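You operate a simulated robot arm through the tools that you are given. There is no shell and no other tool. Be economical: measure what you need, move in short steps, check, and stop when the job is done.

The job below is to be done with a simulated robot arm. You get a single attempt, and the scene is never put back.

## Task
Fetch the lock pin and stand it on the pink chip. Press the counter clear button two times. Close the green bench drawer. Take the grey clip and leave it on top of the low white wheel. Put the tape tab on the top of the packing bench away on the bench top. Fetch the red pellet jar and set it on the white shelf under the rollers. Take the purge tin from the top of the packing bench and put it on top of the high yellow wheel. Shut the right cupboard door. Push the left cupboard door shut. Do these in any order. Set down upright: lock pin, red pellet jar, purge tin.

It is judged by the outcome, as a careful person would: the job done as asked, and still so three seconds after it is handed in. It fails if anything else is knocked over, pushed out of place, dropped, spilled or broken.

## Robot
A 6-joint arm with a two-finger gripper on a trunk, on a base that drives. Base frame: it is fixed to the floor where the robot stands at the start and does not move with it; the origin is under the middle of the robot, x ahead of it, y to its left, z up; the surface under the hand at the start is at about z = 0.74. Units: m, degrees, N and s.
Its first joint turns from -166.0 to 166.0 degrees. Places, roughly: bench top [-5.8, 1.6, 0.8]; counter clear button [0.3, -0.9, 0.8]; green bench drawer [-5.3, -0.2, 0.7]; grey clip (4x3x2 cm) [-5.4, -0.1, 0.8]; high yellow wheel [-6, -1.5, 0.75]; left cupboard door [-5.5, 1.4, 0.4]; lock pin [0.5, 0, 0.5]; low white wheel [-3.5, -1.5, 0.75]; pink chip [1, -0.25, 0.5]; purge tin [-5.75, -1.25, 0.75]; red pellet jar [-6, 0, 0.75]; right cupboard door [-5.5, 1.8, 0.4]; tape tab [-5.75, -0.5, 0.75]; white shelf under the rollers [-5.5, -1.9, 0.4]. Payload 3.43 kg.
The TCP is the grasp point between the finger pads, 0.02 m short of the fingertips. In the tool frame z runs along the fingers and y along their closing line. The gripper opens to 0.19 m. The gripper's body begins 0.248 m behind the TCP.
Orientation is that of the tool frame in the base frame, as a unit quaternion [w, x, y, z]. With the fingers straight down and closing along the base's y, the tool's x points along the base's -x, its y along +y and its z along -z.

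## Interface
- The arm moves only by the tool nudge_tool. Its argument "series" is a list that holds one entry, the list of rows, each a list of 6 numbers: the shift along the tool's x, y, z in m, then the turn, a rotation vector about the tool's x, y, z in degrees. In form: [[[x, y, z, rx, ry, rz], ...]]. A call has 1 to 10 rows; each row shifts and turns the commanded pose from where the row before left it, along the tool's axes as they then stand. "grip" is the gripper command, from -1 (shut) to 1 (fully open), values between in proportion, set as the call begins (left out, the last holds). Each row takes 0.2 s and may step no farther than 0.05 m and 8.6 degrees from the row before; otherwise, or with a gripper value out of range, the whole call is refused. A pose out of reach is approached as far as the arm can. The call stops where the force on the tool passes 40 N (or 10 N more than at its start, if that is more) or the arm is blocked; 0.2 s more then pass. The fingers move at their own pace (about 0.045 m/s each) and stop on an object; they squeeze with about 28 N. The grip force told is the motor's: it shows also when the fingers shut on nothing. Time passes only in rows, and 0.2 s behind the last, so rows that do not move let the fingers close. It gives the time, the measured TCP pose, the force on the tool (base axes), the opening and the grip force at its end, in the units of the frame above (readings bear some noise), with the torque about the TCP (base axes, N m) and any sound that the robot's microphone picked up.
- Cameras (640 x 400 px; columns grow to the right, rows downward): "scene" is now at [-0.0066, 0.1323, 1.3242]; the picture's right is [-0.84, -0.55, -0.00], its down [-0.32, 0.49, -0.81] and it looks along [0.44, -0.68, -0.59] (base axes); focal length 260 px, centre (320, 200). "wrist" rides on the gripper at [0.07, -0.008, -0.288] in the tool frame; the picture's right is [0.12, 0.99, 0.00], its down [-0.96, 0.12, -0.25] and it looks along [-0.25, 0.03, 0.97] (tool axes); focal length 261 px, centre (320, 200). There is no depth. A picture from a camera that has moved, and an enlarged one, comes with that camera's place and axes in the base frame and with its lens. The place of the scene camera against the robot may be out by one fixed shift of up to 0.012 m in any direction.
- capture(camera): a new picture of that camera. No time passes.
- raise_lower(by): slides the trunk up (or, below 0, down) by that many m; the arm and the scene camera ride with it, the base frame stays. It gives what a move gives, with no picture.
- base_move(legs): drives the robot by 1 to 6 legs, each [ahead, turn to the left] in m and degrees, along the robot's own axes; the way and the turn of a leg run together, so that a leg with both is an arc; at most 1.5 m and 180 degrees a leg. The arm and the cameras ride along, it lands a little off, and it stops where it bumps. It gives what a move gives.
- aim_head(pan, tilt): turns the head with the scene camera to pan (to the left, within 155 degrees either way) and tilt (down, from -29 to 69), counted from straight ahead of the robot. It gives what a move gives.
- inspect(camera, box): a new picture of the part [left, top, right, bottom] of that camera's present view, enlarged. No time passes.
- job_done(): hands the job in; it is judged then, once.

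Go step by step. Nothing tells you exact positions but the pictures and the camera data: compare them with the known pose of the tool, close in by small moves and look again before you grip or let go. The budget is 207 turns and 200 pictures, counting those below and the enlarged ones. Unless the task says otherwise, let go and move clear before handing in, and close with one line.

The tools are called after "Emit:" by a JSON object that holds its "op" and its "data". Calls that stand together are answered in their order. nudge_tool: Moves the arm, as the interface text tells. Its arguments: {"type":"object","properties":{"series":{"type":"array"},"grip":{"type":"number"}},"required":["series"]} The other tools are called the same way: raise_lower (by) slides the trunk up or down; base_move (legs) drives the base; aim_head (pan, tilt) turns the head that bears the scene camera; capture (camera) takes a picture; inspect (camera, box) takes an enlarged picture of a part of a camera's view; job_done () hands the job in.

At the start:

```text
clock: 0.0
tool_pos: [0.4071, -0.6376, 1.0789]
tcp_rot: [0.001, 0.0, 1.0, 0.0]
force: [-0.1, 0.7, -0.2]
torque: [-0.02, 0.0, -0.03]
finger_gap: 0.1898
gripper_force: 0.0
trunk travel left (down, up): [-0.125, 0.115]
robot x, y, heading: [-0.0039, 0.001, -0.1]
head pan, tilt: [-56.8, 36.1]
```

scene: 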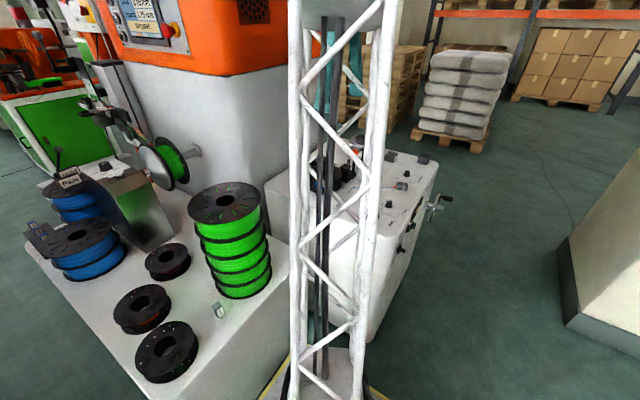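
wrist: 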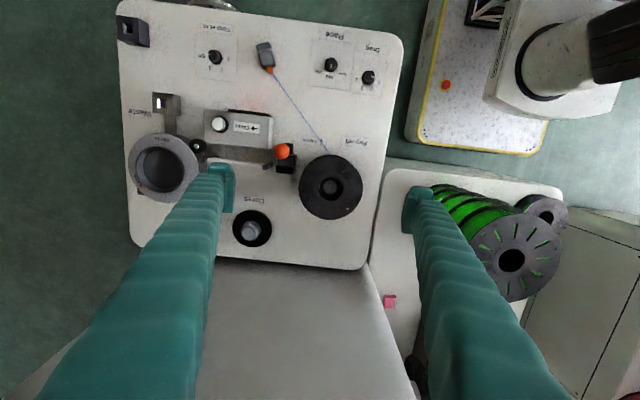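

I see the counter panel below the wrist and a low table with the spools and the pink chip to the left of it. I'll look closer at the panel and the low table first.

Emit:
{"op": "inspect", "data": {"camera": "wrist", "box": [100, 0, 400, 280]}}

Emit:
{"op": "inspect", "data": {"camera": "scene", "box": [20, 140, 300, 400]}}

```text
1.43 times, centred on (250, 140) of wrist
camera zoom: at [0.3367, -0.6466, 1.3658], right [-0.12, 0.99, 0.0], down [0.96, 0.12, 0.25], along [0.25, 0.03, -0.97], focal length 372 px, centre (420, 286)
```

zoom: 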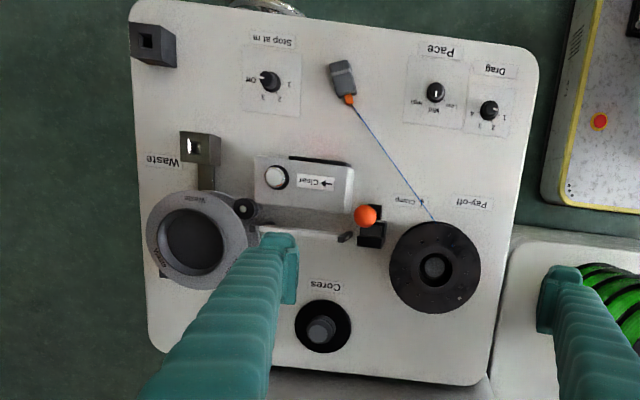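

```text
1.54 times, centred on (160, 270) of scene
camera zoom: at [-0.0066, 0.1323, 1.3242], right [-0.84, -0.55, 0.0], down [-0.32, 0.49, -0.81], along [0.44, -0.68, -0.59], focal length 400 px, centre (566, 92)
```

zoom: 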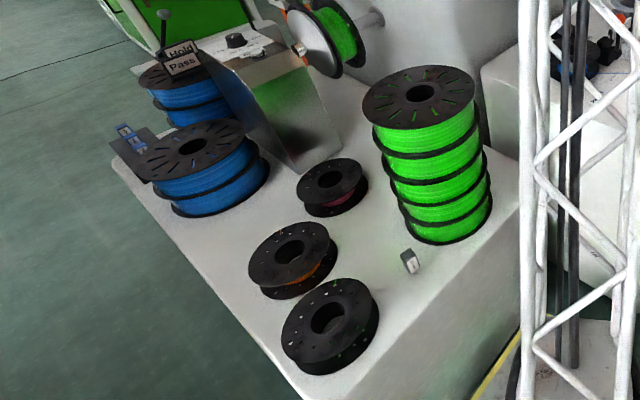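

The white Clear button comes out near (0.34, -0.86). The grey thing in front of the green spools is near (0.55, -0.1) and is probably the lock pin, and the pink chip is near (0.92, -0.31). I'll turn the head to get a straight look at the low table.

Emit:
{"op": "aim_head", "data": {"pan": -15, "tilt": 45}}

Emit:
{"op": "capture", "data": {"camera": "scene"}}

Emit:
{"op": "inspect", "data": {"camera": "scene", "box": [240, 100, 480, 300]}}

```text
clock: 1.1
tool_pos: [0.4065, -0.6381, 1.0794]
tcp_rot: [0.001, 0.0, 1.0, -0.001]
force: [-0.1, 0.2, -1.3]
torque: [0.0, -0.01, -0.02]
finger_gap: 0.1898
gripper_force: 0.1
trunk travel left (down, up): [-0.125, 0.115]
robot x, y, heading: [0.0017, 0.0015, 0.1]
head pan, tilt: [-15.0, 45.0]
```

```text
195 pictures are left
camera scene: at [0.0241, 0.1843, 1.3111], right [-0.26, -0.97, 0.0], down [-0.68, 0.18, -0.71], along [0.68, -0.18, -0.71], focal length 260 px, centre (320, 200)
```

scene: 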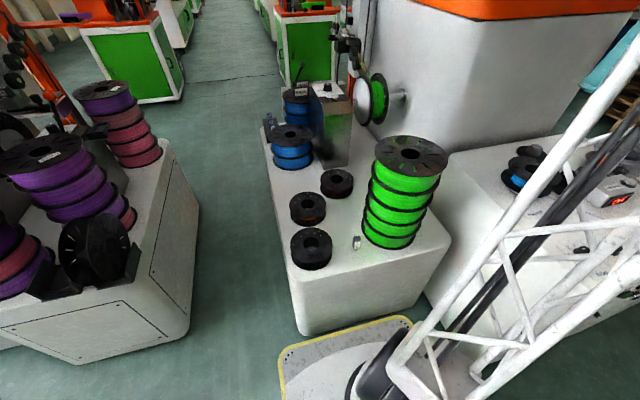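

```text
2.00 times, centred on (360, 200) of scene
camera zoom: at [0.0241, 0.1843, 1.3111], right [-0.26, -0.97, 0.0], down [-0.68, 0.18, -0.71], along [0.68, -0.18, -0.71], focal length 520 px, centre (240, 200)
```

zoom: 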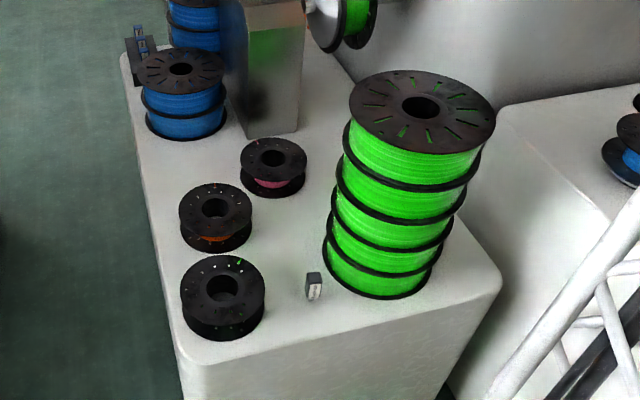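

The lock pin is the small grey block near (0.52, -0.09), next to the green stack. Next I'll look at the panel from the head camera, shut the fingers and move over the Clear button.

Emit:
{"op": "nudge_tool", "data": {"series": [[[0.02, -0.045, 0, 0, 0, 0], [0.02, -0.045, 0, 0, 0, 0], [0.02, -0.045, 0, 0, 0, 0], [0.005, -0.045, 0, 0, 0, 0], [0, -0.038, 0, 0, 0, 0], [0, 0, 0.04, 0, 0, 0], [0, 0, 0.04, 0, 0, 0], [0, 0, 0.04, 0, 0, 0], [0, 0, 0, 0, 0, 0]]], "grip": -1}}

Emit:
{"op": "aim_head", "data": {"pan": -65, "tilt": 40}}

Emit:
{"op": "capture", "data": {"camera": "scene"}}

Emit:
{"op": "capture", "data": {"camera": "wrist"}}

```text
clock: 3.1
tool_pos: [0.3431, -0.8577, 0.9583]
tcp_rot: [0.0, 0.0, 1.0, 0.0]
force: [-1.1, 0.3, 0.3]
torque: [0.0, -0.04, -0.02]
finger_gap: 0.0113
gripper_force: 0.2
trunk travel left (down, up): [-0.125, 0.115]
robot x, y, heading: [-0.003, -0.0016, 0.0]
head pan, tilt: [-15.0, 45.0]
```

```text
clock: 4.3
tool_pos: [0.3411, -0.8571, 0.9601]
tcp_rot: [0.0, 0.0, 1.0, -0.001]
force: [-0.3, -0.1, 0.4]
torque: [0.01, 0.0, 0.01]
finger_gap: 0.0
gripper_force: 27.5
trunk travel left (down, up): [-0.125, 0.115]
robot x, y, heading: [-0.0002, -0.0004, 0.0]
head pan, tilt: [-65.0, 40.0]
```

```text
193 pictures are left
camera scene: at [-0.0185, 0.1283, 1.3184], right [-0.91, -0.42, 0.0], down [-0.27, 0.58, -0.77], along [0.32, -0.69, -0.64], focal length 260 px, centre (320, 200)
```

scene: 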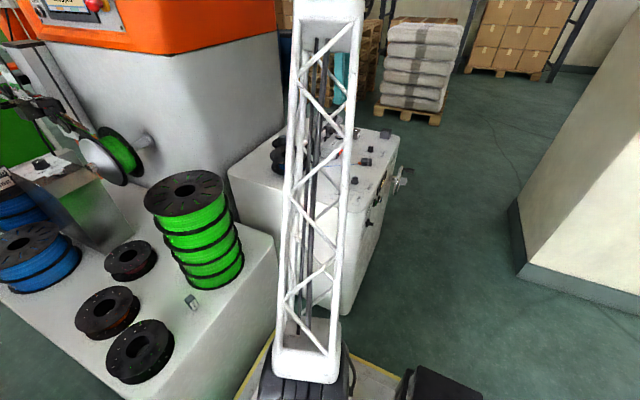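

```text
192 pictures are left
camera wrist: at [0.272, -0.8658, 1.2462], right [-0.12, 0.99, 0.0], down [0.96, 0.12, 0.25], along [0.25, 0.03, -0.97], focal length 261 px, centre (320, 200)
```

wrist: 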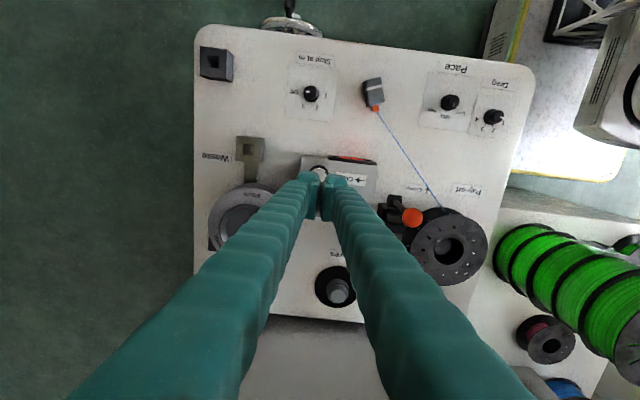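

Emit:
{"op": "inspect", "data": {"camera": "wrist", "box": [260, 130, 400, 220]}}

Emit:
{"op": "inspect", "data": {"camera": "scene", "box": [240, 100, 440, 225]}}

```text
4.44 times, centred on (330, 175) of wrist
camera zoom: at [0.272, -0.8658, 1.2462], right [-0.12, 0.99, 0.0], down [0.96, 0.12, 0.25], along [0.25, 0.03, -0.97], focal length 1158 px, centre (276, 311)
```

zoom: 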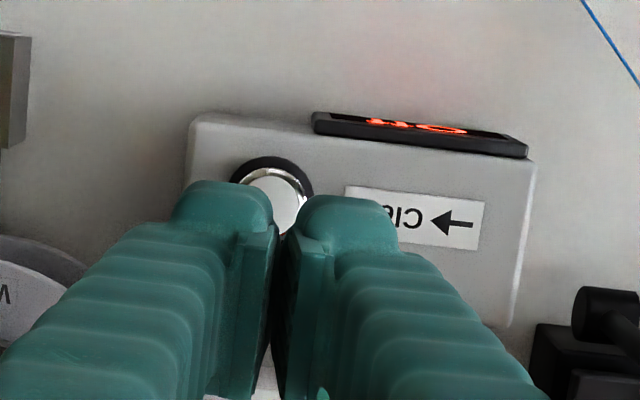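

```text
3.20 times, centred on (340, 162) of scene
camera zoom: at [-0.0185, 0.1283, 1.3184], right [-0.91, -0.42, 0.0], down [-0.27, 0.58, -0.77], along [0.32, -0.69, -0.64], focal length 832 px, centre (256, 320)
```

zoom: 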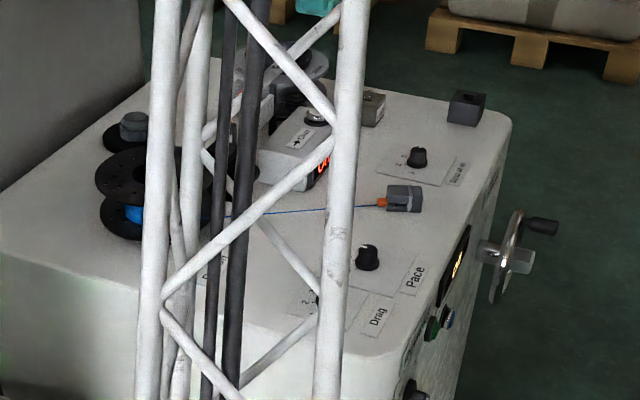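

The shut fingertips are just about over the button. I'll go 6 mm ahead to clear the display and come down slowly until there is contact.

Emit:
{"op": "nudge_tool", "data": {"series": [[[-0.006, 0, 0.04, 0, 0, 0], [0, 0, 0.03, 0, 0, 0], [0, 0, 0.01, 0, 0, 0], [0, 0, 0.01, 0, 0, 0], [0, 0, 0, 0, 0, 0]]], "grip": -1}}

Emit:
{"op": "inspect", "data": {"camera": "wrist", "box": [260, 130, 400, 220]}}

```text
clock: 5.5
tool_pos: [0.3461, -0.8558, 0.8689]
tcp_rot: [0.0, 0.0, 1.0, 0.0]
force: [-0.3, 0.2, 0.1]
torque: [-0.03, 0.01, 0.0]
finger_gap: 0.0
gripper_force: 28.1
trunk travel left (down, up): [-0.125, 0.115]
robot x, y, heading: [0.0012, 0.0013, -0.1]
head pan, tilt: [-65.0, 40.0]
```

```text
4.44 times, centred on (330, 175) of wrist
camera zoom: at [0.2778, -0.8646, 1.1555], right [-0.12, 0.99, 0.0], down [0.96, 0.12, 0.25], along [0.25, 0.03, -0.97], focal length 1158 px, centre (276, 311)
```

zoom: 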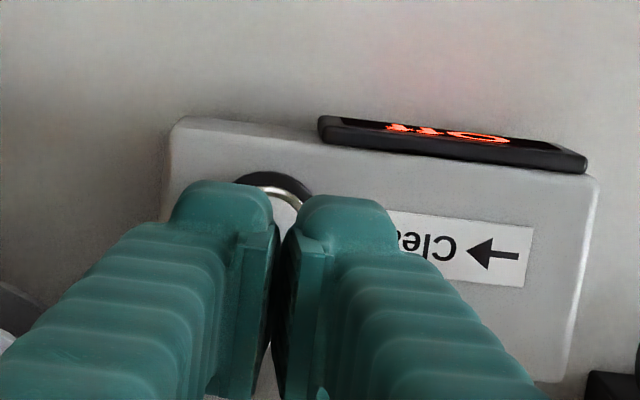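

Emit:
{"op": "nudge_tool", "data": {"series": [[[0.004, -0.003, 0.005, 0, 0, 0], [0, 0, 0.005, 0, 0, 0], [0, 0, 0.005, 0, 0, 0], [0, 0, 0.005, 0, 0, 0], [0, 0, 0.005, 0, 0, 0]]], "grip": -1}}

```text
clock: 6.7
tool_pos: [0.3438, -0.8603, 0.8448]
tcp_rot: [0.0, 0.0, 1.0, 0.0]
force: [-0.5, 0.1, 2.0]
torque: [0.01, 0.02, -0.02]
finger_gap: 0.0002
gripper_force: 27.9
trunk travel left (down, up): [-0.125, 0.115]
robot x, y, heading: [0.0004, -0.0021, -0.0]
head pan, tilt: [-65.0, 40.0]
```

Emit:
{"op": "nudge_tool", "data": {"series": [[[0, 0, 0.004, 0, 0, 0], [0, 0, 0.003, 0, 0, 0], [0, 0, 0.003, 0, 0, 0]]]}}

```text
clock: 7.5
tool_pos: [0.3433, -0.8592, 0.8346]
tcp_rot: [0.0, 0.0, 1.0, 0.001]
force: [-0.1, 0.5, -0.4]
torque: [0.04, 0.0, -0.02]
finger_gap: 0.0002
gripper_force: 28.3
trunk travel left (down, up): [-0.125, 0.115]
robot x, y, heading: [0.0013, 0.0002, 0.1]
head pan, tilt: [-65.0, 40.0]
```

Still no contact, so the button sits lower than I took it to be. I'll go on down in small steps.

Emit:
{"op": "nudge_tool", "data": {"series": [[[0, 0, 0.004, 0, 0, 0], [0, 0, 0.003, 0, 0, 0], [0, 0, 0.003, 0, 0, 0]]]}}

Emit:
{"op": "inspect", "data": {"camera": "wrist", "box": [260, 130, 400, 220]}}

```text
clock: 8.3
tool_pos: [0.3436, -0.8596, 0.8237]
tcp_rot: [0.0, 0.0, 1.0, 0.0]
force: [-0.7, 0.1, 0.6]
torque: [-0.01, 0.01, 0.02]
finger_gap: 0.0064
gripper_force: 34.0
trunk travel left (down, up): [-0.125, 0.115]
robot x, y, heading: [-0.0005, 0.002, -0.0]
head pan, tilt: [-65.0, 40.0]
```

```text
4.44 times, centred on (330, 175) of wrist
camera zoom: at [0.2731, -0.8683, 1.1105], right [-0.12, 0.99, 0.0], down [0.96, 0.12, 0.25], along [0.25, 0.03, -0.97], focal length 1158 px, centre (276, 311)
```

zoom: 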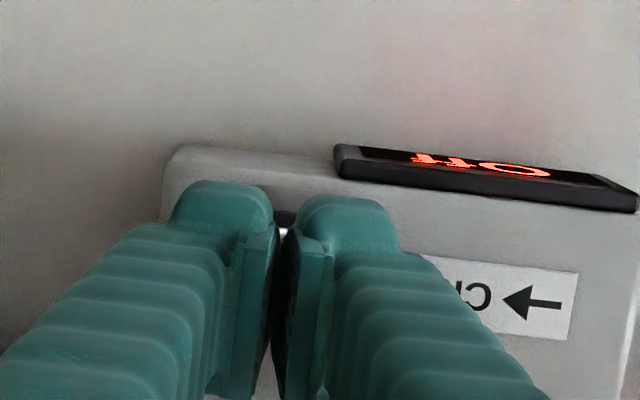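

Emit:
{"op": "nudge_tool", "data": {"series": [[[0, 0, 0.002, 0, 0, 0], [0, 0, 0.002, 0, 0, 0]]]}}

```text
clock: 8.9
tool_pos: [0.3431, -0.8593, 0.82]
tcp_rot: [0.0, -0.001, 1.0, 0.0]
force: [1.0, -3.1, 6.2]
torque: [-0.04, 0.01, 0.01]
finger_gap: 0.0063
gripper_force: 34.6
trunk travel left (down, up): [-0.125, 0.115]
robot x, y, heading: [0.0007, 0.0008, 0.2]
head pan, tilt: [-65.0, 40.0]
heard: click
```

The button clicked once at tcp z 0.820. I'll rise to let it out and press a second time.

Emit:
{"op": "nudge_tool", "data": {"series": [[[0, 0, -0.01, 0, 0, 0], [0, 0, -0.01, 0, 0, 0], [0, 0, 0, 0, 0, 0]]]}}

Emit:
{"op": "inspect", "data": {"camera": "wrist", "box": [260, 130, 400, 220]}}

```text
clock: 9.7
tool_pos: [0.3426, -0.8587, 0.8388]
tcp_rot: [0.0, 0.0, 1.0, 0.0]
force: [-0.7, 0.0, 0.0]
torque: [-0.01, 0.0, -0.02]
finger_gap: 0.0001
gripper_force: 34.1
trunk travel left (down, up): [-0.125, 0.115]
robot x, y, heading: [-0.0028, 0.0005, 0.1]
head pan, tilt: [-65.0, 40.0]
```

```text
4.44 times, centred on (330, 175) of wrist
camera zoom: at [0.2734, -0.8677, 1.1263], right [-0.12, 0.99, 0.0], down [0.96, 0.12, 0.25], along [0.25, 0.03, -0.97], focal length 1158 px, centre (276, 311)
```

zoom: 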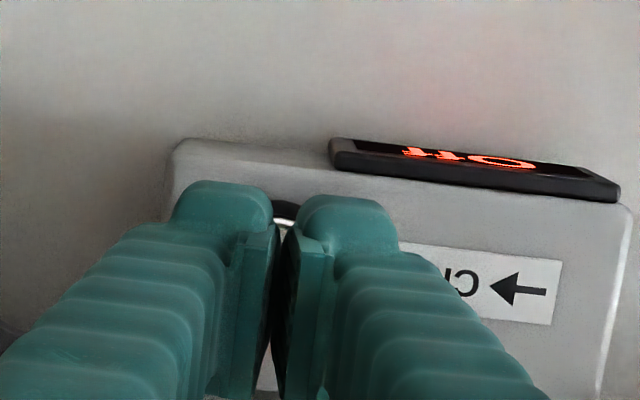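

Emit:
{"op": "nudge_tool", "data": {"series": [[[0, 0, 0.008, 0, 0, 0], [0, 0, 0.005, 0, 0, 0], [0, 0, 0.003, 0, 0, 0], [0, 0, 0.002, 0, 0, 0], [0, 0, 0.001, 0, 0, 0]]]}}

```text
clock: 10.9
tool_pos: [0.3432, -0.858, 0.8217]
tcp_rot: [-0.001, 0.0, 1.0, 0.0]
force: [1.1, 0.1, 3.1]
torque: [0.02, -0.01, 0.0]
finger_gap: 0.0059
gripper_force: 34.6
trunk travel left (down, up): [-0.125, 0.115]
robot x, y, heading: [-0.0041, 0.0031, 0.3]
head pan, tilt: [-65.0, 40.0]
heard: click
```

Second click heard. I'll rise clear and carry the hand over towards the lock pin to look down on it.

Emit:
{"op": "nudge_tool", "data": {"series": [[[0, 0, -0.01, 0, 0, 0], [0, 0, -0.05, 0, 0, 0], [0, 0, -0.05, 0, 0, 0], [0, 0, -0.05, 0, 0, 0], [0, 0, -0.05, 0, 0, 0], [0, 0, -0.05, 0, 0, 0], [0, 0.05, 0, 0, 0, 0], [0, 0.05, 0, 0, 0, 0], [0, 0.05, 0, 0, 0, 0]]]}}

Emit:
{"op": "nudge_tool", "data": {"series": [[[0, 0.05, 0, 0, 0, 0], [0, 0.05, 0, 0, 0, 0], [0, 0.05, 0, 0, 0, 0], [0, 0.05, 0, 0, 0, 0], [0, 0.05, 0, 0, 0, 0], [0, 0.05, 0, 0, 0, 0], [0, 0.05, 0, 0, 0, 0], [0, 0.05, 0, 0, 0, 0], [0, 0.05, 0, 0, 0, 0], [0, 0.05, 0, 0, 0, 0]]], "grip": -0.2}}

Emit:
{"op": "capture", "data": {"camera": "wrist"}}

```text
clock: 12.9
tool_pos: [0.3431, -0.7098, 1.0782]
tcp_rot: [-0.001, 0.001, 1.0, -0.001]
force: [0.8, -0.4, 0.2]
torque: [0.2, 0.01, 0.02]
finger_gap: 0.0001
gripper_force: 34.0
trunk travel left (down, up): [-0.125, 0.115]
robot x, y, heading: [-0.0028, 0.0009, 0.1]
head pan, tilt: [-65.0, 40.0]
```

```text
clock: 14.8
tool_pos: [0.3783, -0.338, 1.0043]
tcp_rot: [-0.059, 0.001, 0.996, 0.061]
force: [-0.4, 0.4, -0.6]
torque: [-0.03, -0.06, 0.0]
finger_gap: 0.0758
gripper_force: 0.1
trunk travel left (down, up): [-0.125, 0.115]
robot x, y, heading: [0.0005, 0.0015, 0.1]
head pan, tilt: [-65.0, 40.0]
stopped in row 9: the arm was blocked; the commanded pose is now the measured one
```

```text
186 pictures are left
camera wrist: at [0.3414, -0.3818, 1.2939], right [-0.11, 0.98, 0.14], down [0.99, 0.09, 0.15], along [0.13, 0.15, -0.98], focal length 261 px, centre (320, 200)
```

wrist: 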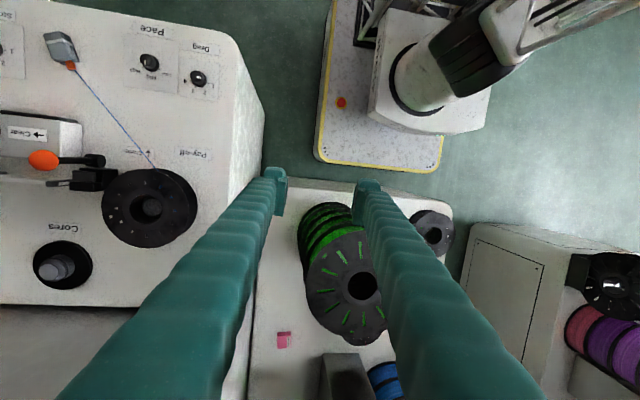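

The arm was blocked close in at this height and tilted slightly. The green stack tops out near z 0.87 at (0.55, -0.23), so I'll go outward, straighten the tool, and then move over to y ≈ 0.05.

Emit:
{"op": "nudge_tool", "data": {"series": [[[-0.045, 0, 0, 3.5, -3.4, 0], [-0.045, 0, 0, 3.5, -3.4, 0], [-0.045, 0, 0, 0, 0, 0], [-0.045, 0, 0, 0, 0, 0], [-0.04, 0, -0.02, 0, 0, 0], [0, 0.05, 0, 0, 0, 0], [0, 0.05, 0, 0, 0, 0], [0, 0.05, 0, 0, 0, 0], [0, 0.05, 0, 0, 0, 0], [0, 0.05, 0, 0, 0, 0]]]}}

```text
clock: 16.9
tool_pos: [0.5995, -0.0881, 1.0178]
tcp_rot: [0.001, 0.001, 1.0, 0.0]
force: [-0.8, -0.5, -0.8]
torque: [0.15, 0.15, -0.01]
finger_gap: 0.0759
gripper_force: 0.1
trunk travel left (down, up): [-0.125, 0.115]
robot x, y, heading: [-0.0, 0.0004, -0.0]
head pan, tilt: [-65.0, 40.0]
```

Emit:
{"op": "nudge_tool", "data": {"series": [[[0, 0.05, 0, 0, 0, 0], [0, 0.05, 0, 0, 0, 0], [0, 0, 0, 0, 0, 8.5], [0, 0, 0, 0, 0, 8.5], [0, 0, 0, 0, 0, 8.5], [0, 0, 0, 0, 0, 8.5], [0, 0, 0, 0, 0, 8.5], [0, 0, 0, 0, 0, 8.5], [0, 0, 0, 0, 0, 8.5], [0, 0, 0, 0, 0, 8.5]]]}}

Emit:
{"op": "nudge_tool", "data": {"series": [[[0, 0, 0, 0, 0, 8.5], [0, 0, 0, 0, 0, 8.5], [0, 0, 0, 0, 0, 5], [0, 0, 0, 0, -6.7, 0], [0, 0, 0, 0, -6.7, 0], [0, 0, 0, 0, -6.6, 0]]]}}

Emit:
{"op": "raise_lower", "data": {"by": -0.12}}

Emit:
{"op": "capture", "data": {"camera": "wrist"}}

```text
clock: 19.1
tool_pos: [0.5973, 0.0139, 1.0185]
tcp_rot: [0.002, 0.56, 0.828, 0.001]
force: [-0.5, -0.1, -0.1]
torque: [0.03, 0.02, 0.01]
finger_gap: 0.0762
gripper_force: 0.1
trunk travel left (down, up): [-0.125, 0.115]
robot x, y, heading: [-0.0015, -0.0026, 0.1]
head pan, tilt: [-65.0, 40.0]
```

```text
clock: 20.6
tool_pos: [0.599, 0.0133, 1.0189]
tcp_rot: [0.124, 0.697, 0.696, -0.123]
force: [-1.0, -0.8, 0.7]
torque: [0.12, -0.09, 0.04]
finger_gap: 0.0759
gripper_force: 0.0
trunk travel left (down, up): [-0.125, 0.115]
robot x, y, heading: [0.0024, -0.0016, -0.0]
head pan, tilt: [-65.0, 40.0]
```

```text
clock: 22.1
tool_pos: [0.5966, 0.0144, 0.898]
tcp_rot: [0.124, 0.697, 0.695, -0.122]
force: [-0.4, -0.3, 1.2]
torque: [0.02, 0.02, 0.06]
finger_gap: 0.0761
gripper_force: 0.0
trunk travel left (down, up): [-0.005, 0.235]
robot x, y, heading: [0.0009, -0.0015, -0.4]
head pan, tilt: [-65.0, 40.0]
```

```text
185 pictures are left
camera wrist: at [0.5884, 0.1784, 1.1438], right [0.99, 0.11, -0.04], down [0.11, -0.82, 0.56], along [0.03, -0.56, -0.83], focal length 261 px, centre (320, 200)
```

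wrist: 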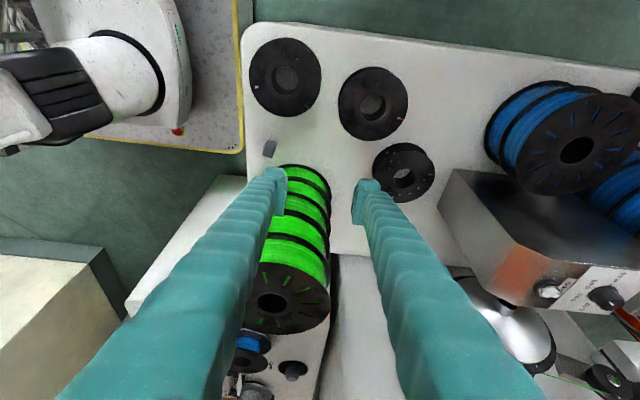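

Emit:
{"op": "inspect", "data": {"camera": "wrist", "box": [230, 110, 330, 180]}}

```text
5.71 times, centred on (280, 145) of wrist
camera zoom: at [0.5884, 0.1784, 1.1438], right [0.99, 0.11, -0.04], down [0.11, -0.82, 0.56], along [0.03, -0.56, -0.83], focal length 1489 px, centre (549, 514)
```

zoom: 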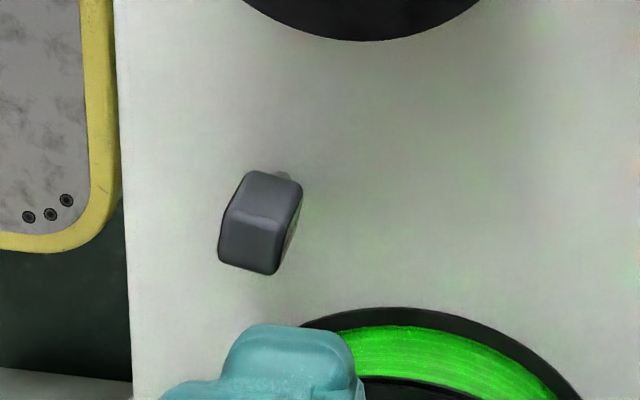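

The two views together put the table top at about z 0.575, with the pin at about (0.482, -0.069), 2.4 x 2.1 x 4 cm. I'll cut the tilt to about 11°, match its yaw and move above it.

Emit:
{"op": "nudge_tool", "data": {"series": [[[0, 0, 0, 0, 8.5, 0], [0, 0, 0, 0, 0, 6], [-0.0176, -0.035, 0, 0, 0, 0], [-0.0176, -0.035, 0, 0, 0, 0], [-0.0176, -0.0357, 0, 0, 0, 0], [0, 0, 0.045, 0, 0, 0], [0, 0, 0.045, 0, 0, 0], [0, 0, 0.045, 0, 0, 0], [0, 0, 0.045, 0, 0, 0], [0, 0, 0.035, 0, 0, 0]]]}}

Emit:
{"op": "capture", "data": {"camera": "wrist"}}

```text
clock: 24.2
tool_pos: [0.4883, -0.0695, 0.6957]
tcp_rot: [0.077, 0.74, 0.665, -0.067]
force: [-1.0, 0.2, -0.6]
torque: [-0.03, -0.05, -0.02]
finger_gap: 0.0759
gripper_force: 0.1
trunk travel left (down, up): [-0.005, 0.235]
robot x, y, heading: [0.0037, -0.0028, -0.1]
head pan, tilt: [-65.0, 40.0]
```

```text
183 pictures are left
camera wrist: at [0.4864, 0.0561, 0.962], right [1.0, 0.01, 0.0], down [0.01, -0.9, 0.44], along [0.01, -0.44, -0.9], focal length 261 px, centre (320, 200)
```

wrist: 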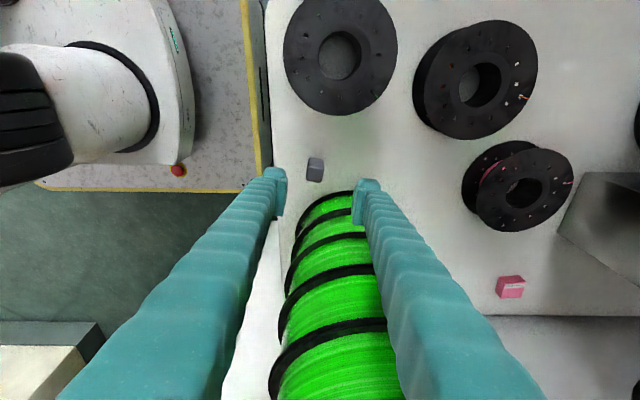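

Emit:
{"op": "inspect", "data": {"camera": "wrist", "box": [260, 135, 380, 210]}}

Emit:
{"op": "inspect", "data": {"camera": "wrist", "box": [440, 230, 600, 330]}}

```text
5.33 times, centred on (320, 172) of wrist
camera zoom: at [0.4864, 0.0561, 0.962], right [1.0, 0.01, 0.0], down [0.01, -0.9, 0.44], along [0.01, -0.44, -0.9], focal length 1390 px, centre (320, 347)
```

zoom: 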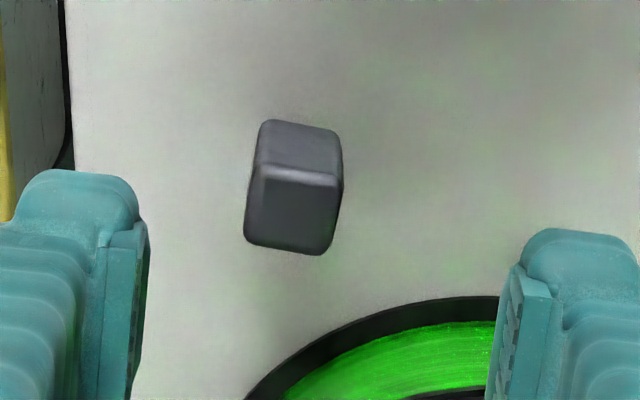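

```text
4.00 times, centred on (520, 280) of wrist
camera zoom: at [0.4864, 0.0561, 0.962], right [1.0, 0.01, 0.0], down [0.01, -0.9, 0.44], along [0.01, -0.44, -0.9], focal length 1043 px, centre (-480, -120)
```

zoom: 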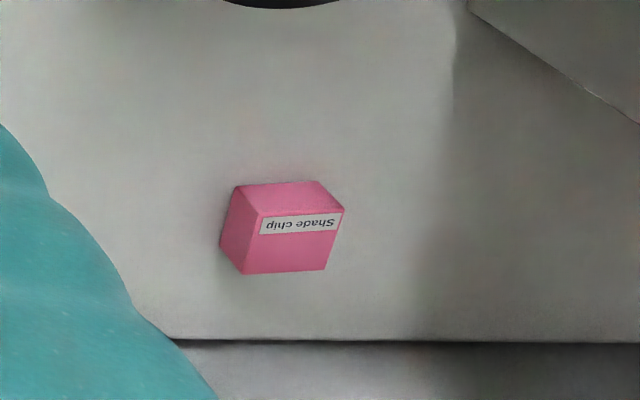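

The pin's centre is at (0.483, -0.072). I'll come down around it in small steps and close.

Emit:
{"op": "nudge_tool", "data": {"series": [[[0.0146, -0.0052, 0.0, 0, 0, 0], [0, 0, 0.03, 0, 0, 0], [0, 0, 0.03, 0, 0, 0], [0, 0, 0.015, 0, 0, 0], [0, 0, 0.008, 0, 0, 0], [0, 0, 0, 0, 0, 0]]]}}

Emit:
{"op": "capture", "data": {"camera": "wrist"}}

```text
clock: 25.6
tool_pos: [0.4826, -0.0731, 0.612]
tcp_rot: [0.076, 0.74, 0.665, -0.066]
force: [-0.1, 0.1, -0.4]
torque: [-0.01, 0.02, -0.02]
finger_gap: 0.0758
gripper_force: 0.1
trunk travel left (down, up): [-0.005, 0.235]
robot x, y, heading: [-0.0014, 0.0024, -0.2]
head pan, tilt: [-65.0, 40.0]
```

```text
180 pictures are left
camera wrist: at [0.4823, 0.0545, 0.8782], right [1.0, 0.01, 0.0], down [0.01, -0.9, 0.44], along [0.01, -0.44, -0.9], focal length 261 px, centre (320, 200)
```

wrist: 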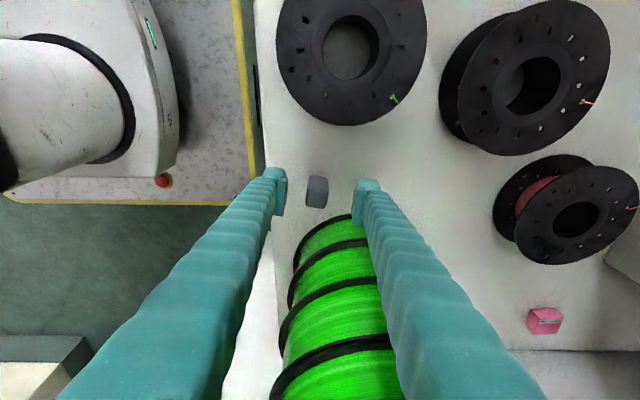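

Emit:
{"op": "nudge_tool", "data": {"series": [[[0, 0, 0.003, 0, 0, 0], [0, 0, 0, 0, 0, 0], [0, 0, 0, 0, 0, 0], [0, 0, 0, 0, 0, 0], [0, 0, 0, 0, 0, 0]]], "grip": -0.85}}

Emit:
{"op": "inspect", "data": {"camera": "wrist", "box": [260, 135, 380, 210]}}

```text
clock: 26.9
tool_pos: [0.4833, -0.0727, 0.6092]
tcp_rot: [0.077, 0.739, 0.666, -0.067]
force: [-0.9, 0.9, 1.1]
torque: [0.01, 0.01, -0.02]
finger_gap: 0.0227
gripper_force: 27.8
trunk travel left (down, up): [-0.005, 0.235]
robot x, y, heading: [0.0021, -0.0022, -0.0]
head pan, tilt: [-65.0, 40.0]
```

```text
5.33 times, centred on (320, 172) of wrist
camera zoom: at [0.4821, 0.0537, 0.8752], right [1.0, 0.01, 0.0], down [0.01, -0.9, 0.44], along [0.01, -0.44, -0.9], focal length 1390 px, centre (320, 347)
```

zoom: 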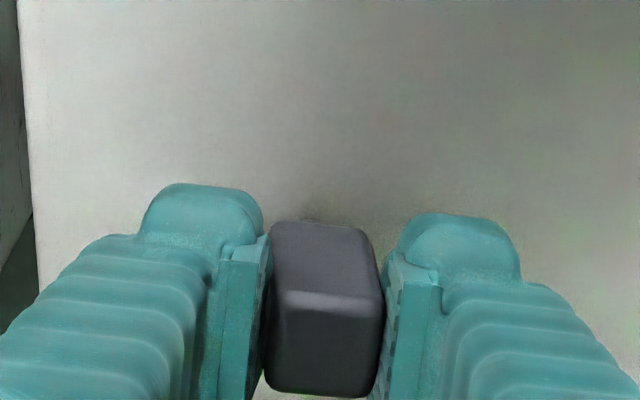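

The pin is held (gap 2.3 cm). The chip is about 2 cm tall near (0.857, -0.309), so I'll lift with the trunk and look at the surroundings of the chip before going over.

Emit:
{"op": "raise_lower", "data": {"by": 0.2}}

Emit:
{"op": "aim_head", "data": {"pan": -20, "tilt": 35}}

Emit:
{"op": "capture", "data": {"camera": "scene"}}

Emit:
{"op": "capture", "data": {"camera": "wrist"}}

```text
clock: 29.0
tool_pos: [0.4832, -0.0727, 0.809]
tcp_rot: [0.077, 0.74, 0.665, -0.067]
force: [-0.4, 0.8, -0.5]
torque: [-0.01, -0.03, -0.01]
finger_gap: 0.0231
gripper_force: 27.6
trunk travel left (down, up): [-0.205, 0.035]
robot x, y, heading: [0.0022, 0.0017, -0.1]
head pan, tilt: [-65.0, 40.0]
```

```text
clock: 30.1
tool_pos: [0.4827, -0.0738, 0.8084]
tcp_rot: [0.076, 0.74, 0.665, -0.066]
force: [0.3, -1.3, -0.5]
torque: [0.0, 0.0, 0.0]
finger_gap: 0.0223
gripper_force: 28.1
trunk travel left (down, up): [-0.205, 0.035]
robot x, y, heading: [-0.0002, -0.0017, 0.1]
head pan, tilt: [-20.0, 35.0]
```

```text
178 pictures are left
camera scene: at [-0.0409, 0.121, 1.4002], right [-0.99, -0.16, 0.0], down [-0.1, 0.62, -0.78], along [0.12, -0.77, -0.63], focal length 260 px, centre (320, 200)
```

scene: 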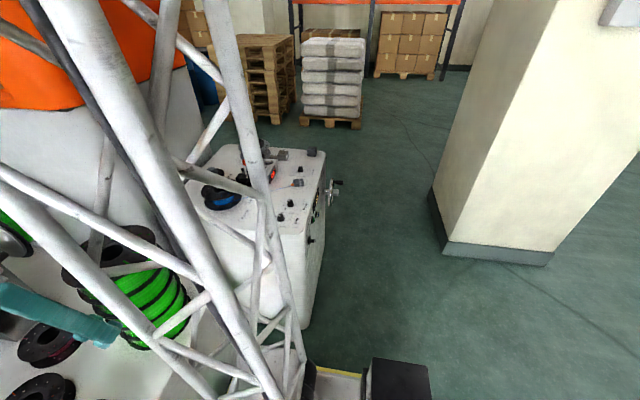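

```text
177 pictures are left
camera wrist: at [0.4821, 0.0537, 1.0754], right [1.0, 0.01, 0.0], down [0.01, -0.9, 0.44], along [0.01, -0.44, -0.9], focal length 261 px, centre (320, 200)
```

wrist: 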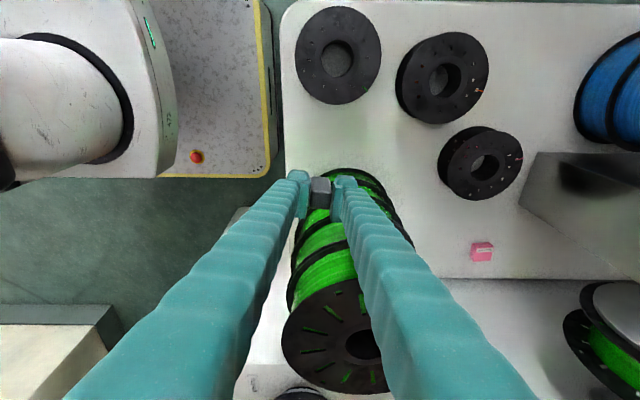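

Emit:
{"op": "capture", "data": {"camera": "scene"}}

Emit:
{"op": "inspect", "data": {"camera": "wrist", "box": [400, 130, 640, 280]}}

```text
176 pictures are left
camera scene: at [-0.0409, 0.121, 1.4002], right [-0.99, -0.16, 0.0], down [-0.1, 0.62, -0.78], along [0.12, -0.77, -0.63], focal length 260 px, centre (320, 200)
```

scene: 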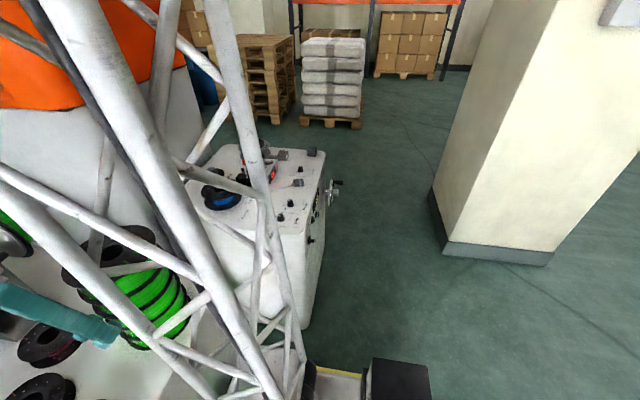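

```text
2.67 times, centred on (520, 205) of wrist
camera zoom: at [0.4821, 0.0537, 1.0754], right [1.0, 0.01, 0.0], down [0.01, -0.9, 0.44], along [0.01, -0.44, -0.9], focal length 695 px, centre (-213, 187)
```

zoom: 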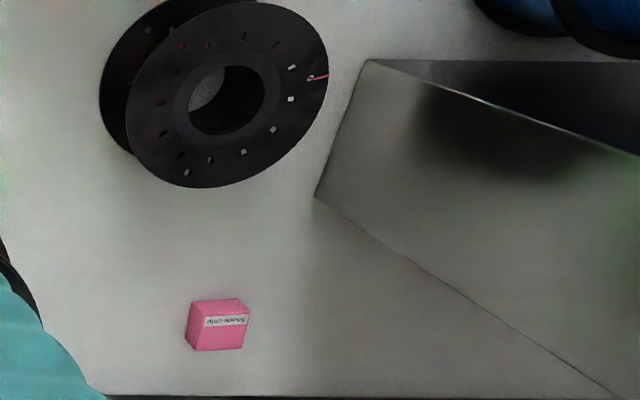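

The chip's top centre is near (0.859, -0.311, 0.596). A tall metal unit stands at x ≥ 0.916 and a wall at y < -0.45. I'll carry the pin past the stack, then swing the hand about the vertical so that it leans back towards the robot.

Emit:
{"op": "nudge_tool", "data": {"series": [[[0.0018, 0.0448, -0.0146, 0, 0, 0], [0.0018, 0.0448, -0.0146, 0, 0, 0], [0.0018, 0.0448, -0.0146, 0, 0, 0], [0.0018, 0.0448, -0.0146, 0, 0, 0], [0.0018, 0.0448, -0.0146, 0, 0, 0], [0.0018, 0.0448, -0.0146, 0, 0, 0]]]}}

Emit:
{"op": "nudge_tool", "data": {"series": [[[0, 0, 0, -1.714, 0, -8.33], [0, 0, 0, -1.714, 0, -8.33], [0, 0, 0, -1.714, 0, -8.33], [0, 0, 0, -1.714, 0, -8.33], [0, 0, 0, -1.714, 0, -8.33], [0, 0, 0, -1.714, 0, -8.33], [0, 0, 0, -1.714, 0, -8.33], [0, 0, 0, -1.714, 0, -8.33], [0, 0, 0, -1.714, 0, -8.33], [0, 0, 0, -1.714, 0, -8.33]]]}}

Emit:
{"op": "capture", "data": {"camera": "wrist"}}

```text
clock: 31.5
tool_pos: [0.7531, -0.0729, 0.9005]
tcp_rot: [0.077, 0.739, 0.666, -0.066]
force: [-0.9, 0.1, 0.0]
torque: [0.03, -0.12, 0.02]
finger_gap: 0.0224
gripper_force: 28.1
trunk travel left (down, up): [-0.205, 0.035]
robot x, y, heading: [0.0031, -0.0013, 0.1]
head pan, tilt: [-20.0, 35.0]
```

```text
clock: 33.7
tool_pos: [0.7513, -0.0719, 0.8984]
tcp_rot: [0.113, 0.094, 0.989, -0.008]
force: [0.0, 0.2, 0.0]
torque: [-0.06, 0.04, 0.01]
finger_gap: 0.0227
gripper_force: 27.8
trunk travel left (down, up): [-0.205, 0.035]
robot x, y, heading: [-0.0028, 0.0047, -0.3]
head pan, tilt: [-20.0, 35.0]
```

```text
174 pictures are left
camera wrist: at [0.6195, -0.0575, 1.162], right [0.07, 1.0, -0.02], down [0.89, -0.05, 0.46], along [0.46, -0.05, -0.89], focal length 261 px, centre (320, 200)
```

wrist: 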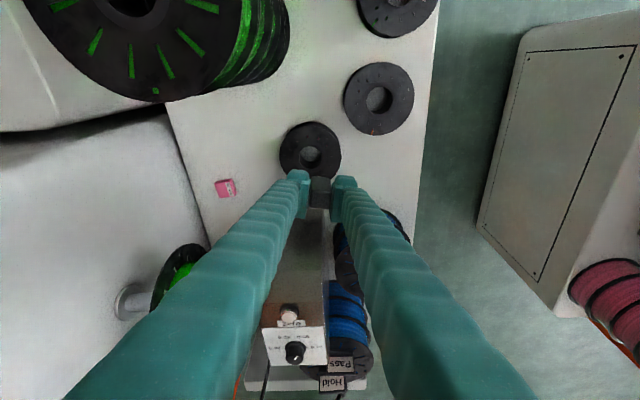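

Emit:
{"op": "nudge_tool", "data": {"series": [[[0, 0, 0, 1.5, 0, 6.5], [0, 0, 0, 1.5, 0, 6.5], [0, 0, 0, 1.5, 0, 6.5], [-0.0256, -0.0401, 0.0057, 0, 0, 0], [-0.0256, -0.0401, 0.0057, 0, 0, 0], [-0.0256, -0.0401, 0.0057, 0, 0, 0], [-0.0256, -0.0401, 0.0057, 0, 0, 0], [-0.0256, -0.0401, 0.0057, 0, 0, 0]]]}}

Emit:
{"op": "capture", "data": {"camera": "wrist"}}

```text
clock: 35.5
tool_pos: [0.7592, -0.3115, 0.8991]
tcp_rot: [0.109, 0.265, 0.958, -0.029]
force: [-1.4, 0.5, -0.9]
torque: [-0.18, -0.04, -0.03]
finger_gap: 0.0226
gripper_force: 27.8
trunk travel left (down, up): [-0.205, 0.035]
robot x, y, heading: [0.0008, 0.0009, -0.3]
head pan, tilt: [-20.0, 35.0]
```

```text
173 pictures are left
camera wrist: at [0.6419, -0.2524, 1.1628], right [0.41, 0.91, -0.02], down [0.82, -0.35, 0.46], along [0.41, -0.21, -0.89], focal length 261 px, centre (320, 200)
```

wrist: 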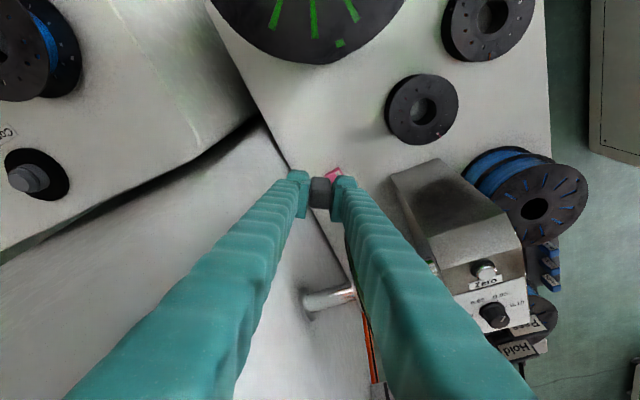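

Emit:
{"op": "inspect", "data": {"camera": "wrist", "box": [270, 150, 390, 225]}}

```text
5.33 times, centred on (330, 188) of wrist
camera zoom: at [0.6419, -0.2524, 1.1628], right [0.41, 0.91, -0.02], down [0.82, -0.35, 0.46], along [0.41, -0.21, -0.89], focal length 1390 px, centre (267, 267)
```

zoom: 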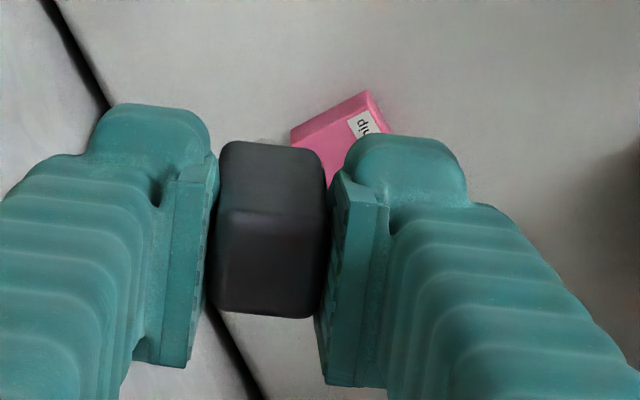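

Emit:
{"op": "nudge_tool", "data": {"series": [[[0.0101, 0, 0.0438, 0, 0, 0], [0.0101, 0, 0.0438, 0, 0, 0], [0.0101, 0, 0.0438, 0, 0, 0], [0.0101, 0, 0.0438, 0, 0, 0], [0, 0, 0, 0, 0, 0]]]}}

Emit:
{"op": "inspect", "data": {"camera": "wrist", "box": [240, 90, 400, 190]}}

```text
clock: 36.7
tool_pos: [0.7632, -0.31, 0.7164]
tcp_rot: [0.11, 0.264, 0.958, -0.027]
force: [-0.2, -0.3, -0.5]
torque: [-0.02, 0.0, -0.02]
finger_gap: 0.0228
gripper_force: 28.0
trunk travel left (down, up): [-0.205, 0.035]
robot x, y, heading: [0.0008, 0.0019, 0.1]
head pan, tilt: [-20.0, 35.0]
```

```text
4.00 times, centred on (320, 140) of wrist
camera zoom: at [0.645, -0.2499, 0.98], right [0.41, 0.91, -0.02], down [0.82, -0.36, 0.46], along [0.41, -0.21, -0.89], focal length 1043 px, centre (320, 440)
```

zoom: 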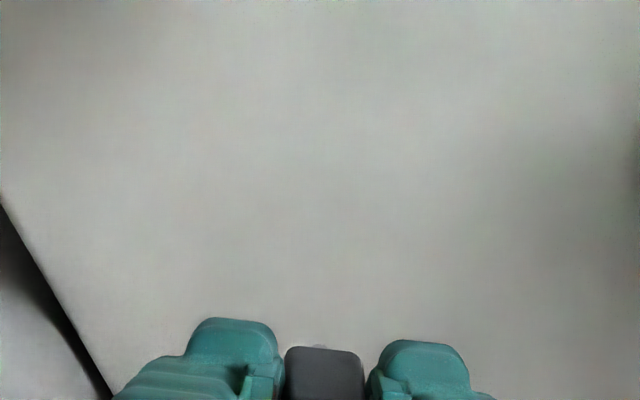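

Emit:
{"op": "capture", "data": {"camera": "wrist"}}

```text
170 pictures are left
camera wrist: at [0.645, -0.2499, 0.98], right [0.41, 0.91, -0.02], down [0.82, -0.36, 0.46], along [0.41, -0.21, -0.89], focal length 261 px, centre (320, 200)
```

wrist: 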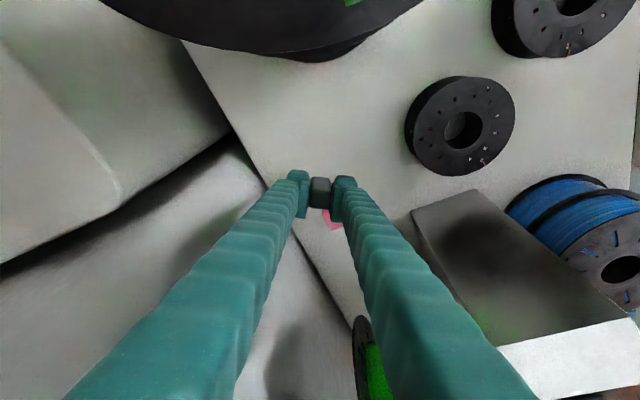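

Emit:
{"op": "inspect", "data": {"camera": "wrist", "box": [280, 165, 380, 235]}}

```text
5.71 times, centred on (330, 200) of wrist
camera zoom: at [0.645, -0.2499, 0.98], right [0.41, 0.91, -0.02], down [0.82, -0.36, 0.46], along [0.41, -0.21, -0.89], focal length 1489 px, centre (263, 200)
```

zoom: 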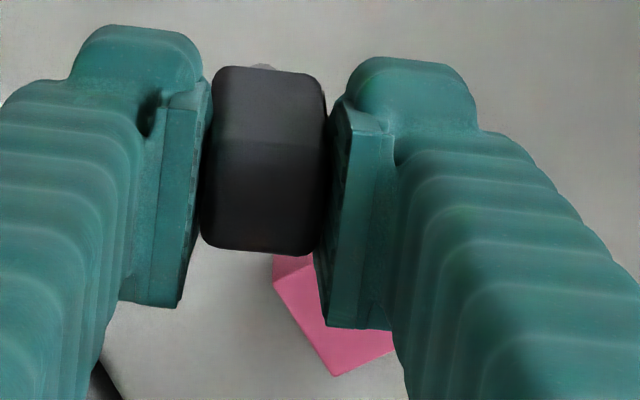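

Emit:
{"op": "nudge_tool", "data": {"series": [[[-0.032, 0.0133, 0.0075, 0, 0, 0], [-0.032, 0.0133, 0.0075, 0, 0, 0], [-0.0319, 0.0134, 0.0074, 0, 0, 0], [0.0068, 0, 0.0293, 0, 0, 0], [0, 0, 0, 0, 0, 0]]]}}

Emit:
{"op": "inspect", "data": {"camera": "wrist", "box": [270, 150, 390, 225]}}

```text
clock: 37.9
tool_pos: [0.8676, -0.326, 0.6883]
tcp_rot: [0.109, 0.265, 0.958, -0.027]
force: [-0.3, 0.3, -0.7]
torque: [-0.01, -0.01, 0.01]
finger_gap: 0.0224
gripper_force: 27.9
trunk travel left (down, up): [-0.205, 0.035]
robot x, y, heading: [0.0022, 0.0002, 0.3]
head pan, tilt: [-20.0, 35.0]
```

```text
5.33 times, centred on (330, 188) of wrist
camera zoom: at [0.7486, -0.2668, 0.9523], right [0.41, 0.91, -0.02], down [0.82, -0.36, 0.46], along [0.41, -0.21, -0.89], focal length 1390 px, centre (267, 267)
```

zoom: 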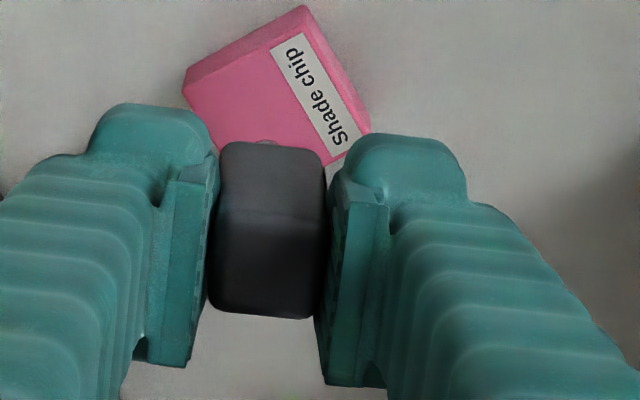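

The chip's centre is within 4 mm of the spot under the pin. I'll come down with that small correction.

Emit:
{"op": "nudge_tool", "data": {"series": [[[0.0, -0.001, 0.02, 0, 0, 0], [0.0034, 0, 0.014, 0, 0, 0], [0.0028, 0, 0.012, 0, 0, 0], [0.0008, 0, 0.004, 0, 0, 0], [0, 0, 0, 0, 0, 0]]]}}

Emit:
{"op": "inspect", "data": {"camera": "wrist", "box": [270, 150, 390, 225]}}

```text
clock: 39.1
tool_pos: [0.8689, -0.331, 0.638]
tcp_rot: [0.109, 0.265, 0.958, -0.026]
force: [-0.4, 0.2, -0.6]
torque: [-0.02, 0.0, 0.04]
finger_gap: 0.0225
gripper_force: 28.4
trunk travel left (down, up): [-0.205, 0.035]
robot x, y, heading: [0.0018, 0.0004, 0.2]
head pan, tilt: [-20.0, 35.0]
```

```text
5.33 times, centred on (330, 188) of wrist
camera zoom: at [0.7507, -0.2705, 0.9017], right [0.41, 0.91, -0.02], down [0.82, -0.36, 0.46], along [0.41, -0.21, -0.89], focal length 1390 px, centre (267, 267)
```

zoom: 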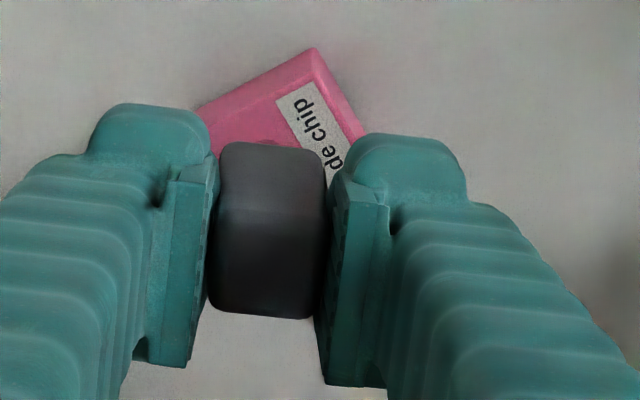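

Emit:
{"op": "nudge_tool", "data": {"series": [[[0.0006, 0, 0.0025, 0, 0, 0], [0.0005, 0, 0.002, 0, 0, 0], [0.0005, 0, 0.002, 0, 0, 0], [0, 0, 0, 0, 0, 0]]]}}

```text
clock: 40.1
tool_pos: [0.87, -0.3311, 0.6316]
tcp_rot: [0.109, 0.266, 0.957, -0.028]
force: [0.5, 0.7, -0.7]
torque: [-0.01, 0.01, 0.02]
finger_gap: 0.0226
gripper_force: 27.7
trunk travel left (down, up): [-0.205, 0.035]
robot x, y, heading: [0.0018, -0.0009, 0.1]
head pan, tilt: [-20.0, 35.0]
```

Emit:
{"op": "nudge_tool", "data": {"series": [[[0.0004, 0, 0.0015, 0, 0, 0], [0.0004, 0, 0.0015, 0, 0, 0], [0, 0, 0, 0, 0, 0]]]}}

Emit:
{"op": "inspect", "data": {"camera": "wrist", "box": [270, 150, 390, 225]}}

```text
clock: 40.9
tool_pos: [0.8703, -0.3309, 0.6286]
tcp_rot: [0.11, 0.265, 0.958, -0.029]
force: [-1.1, -0.3, 10.6]
torque: [0.01, 0.05, 0.02]
finger_gap: 0.0227
gripper_force: 27.7
trunk travel left (down, up): [-0.205, 0.035]
robot x, y, heading: [-0.0031, -0.0, 0.2]
head pan, tilt: [-20.0, 35.0]
```

```text
5.33 times, centred on (330, 188) of wrist
camera zoom: at [0.7513, -0.2706, 0.8928], right [0.41, 0.91, -0.02], down [0.81, -0.36, 0.46], along [0.41, -0.21, -0.89], focal length 1390 px, centre (267, 267)
```

zoom: 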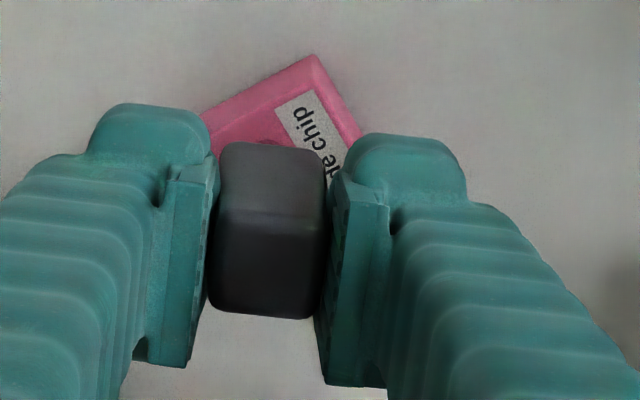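

Contact, 10.6 N on the chip. I'll open the fingers and back out along the tool axis.

Emit:
{"op": "nudge_tool", "data": {"series": [[[0, 0, 0, 0, 0, 0], [0, 0, 0, 0, 0, 0], [0, 0, 0, 0, 0, 0], [0, 0, -0.02, 0, 0, 0], [0, 0, -0.04, 0, 0, 0], [0, 0, -0.04, 0, 0, 0], [0, 0, -0.04, 0, 0, 0]]], "grip": -0.4}}

Emit:
{"op": "capture", "data": {"camera": "wrist"}}

```text
clock: 42.5
tool_pos: [0.8437, -0.3138, 0.764]
tcp_rot: [0.108, 0.264, 0.958, -0.027]
force: [1.6, -1.5, -0.8]
torque: [0.01, 0.04, 0.0]
finger_gap: 0.0571
gripper_force: 0.0
trunk travel left (down, up): [-0.205, 0.035]
robot x, y, heading: [0.0001, -0.0007, 0.0]
head pan, tilt: [-20.0, 35.0]
```

```text
165 pictures are left
camera wrist: at [0.7256, -0.2541, 1.0268], right [0.41, 0.91, -0.02], down [0.82, -0.36, 0.46], along [0.41, -0.2, -0.89], focal length 261 px, centre (320, 200)
```

wrist: 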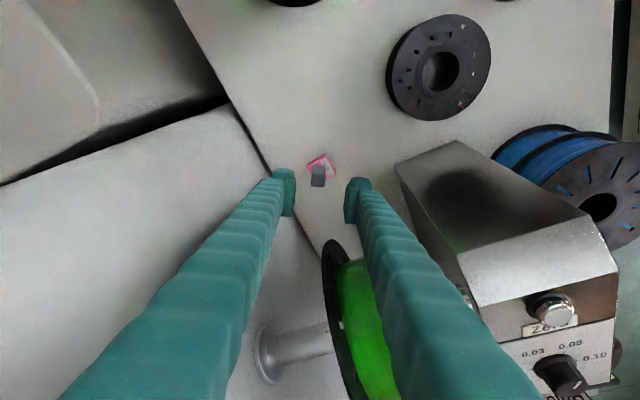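

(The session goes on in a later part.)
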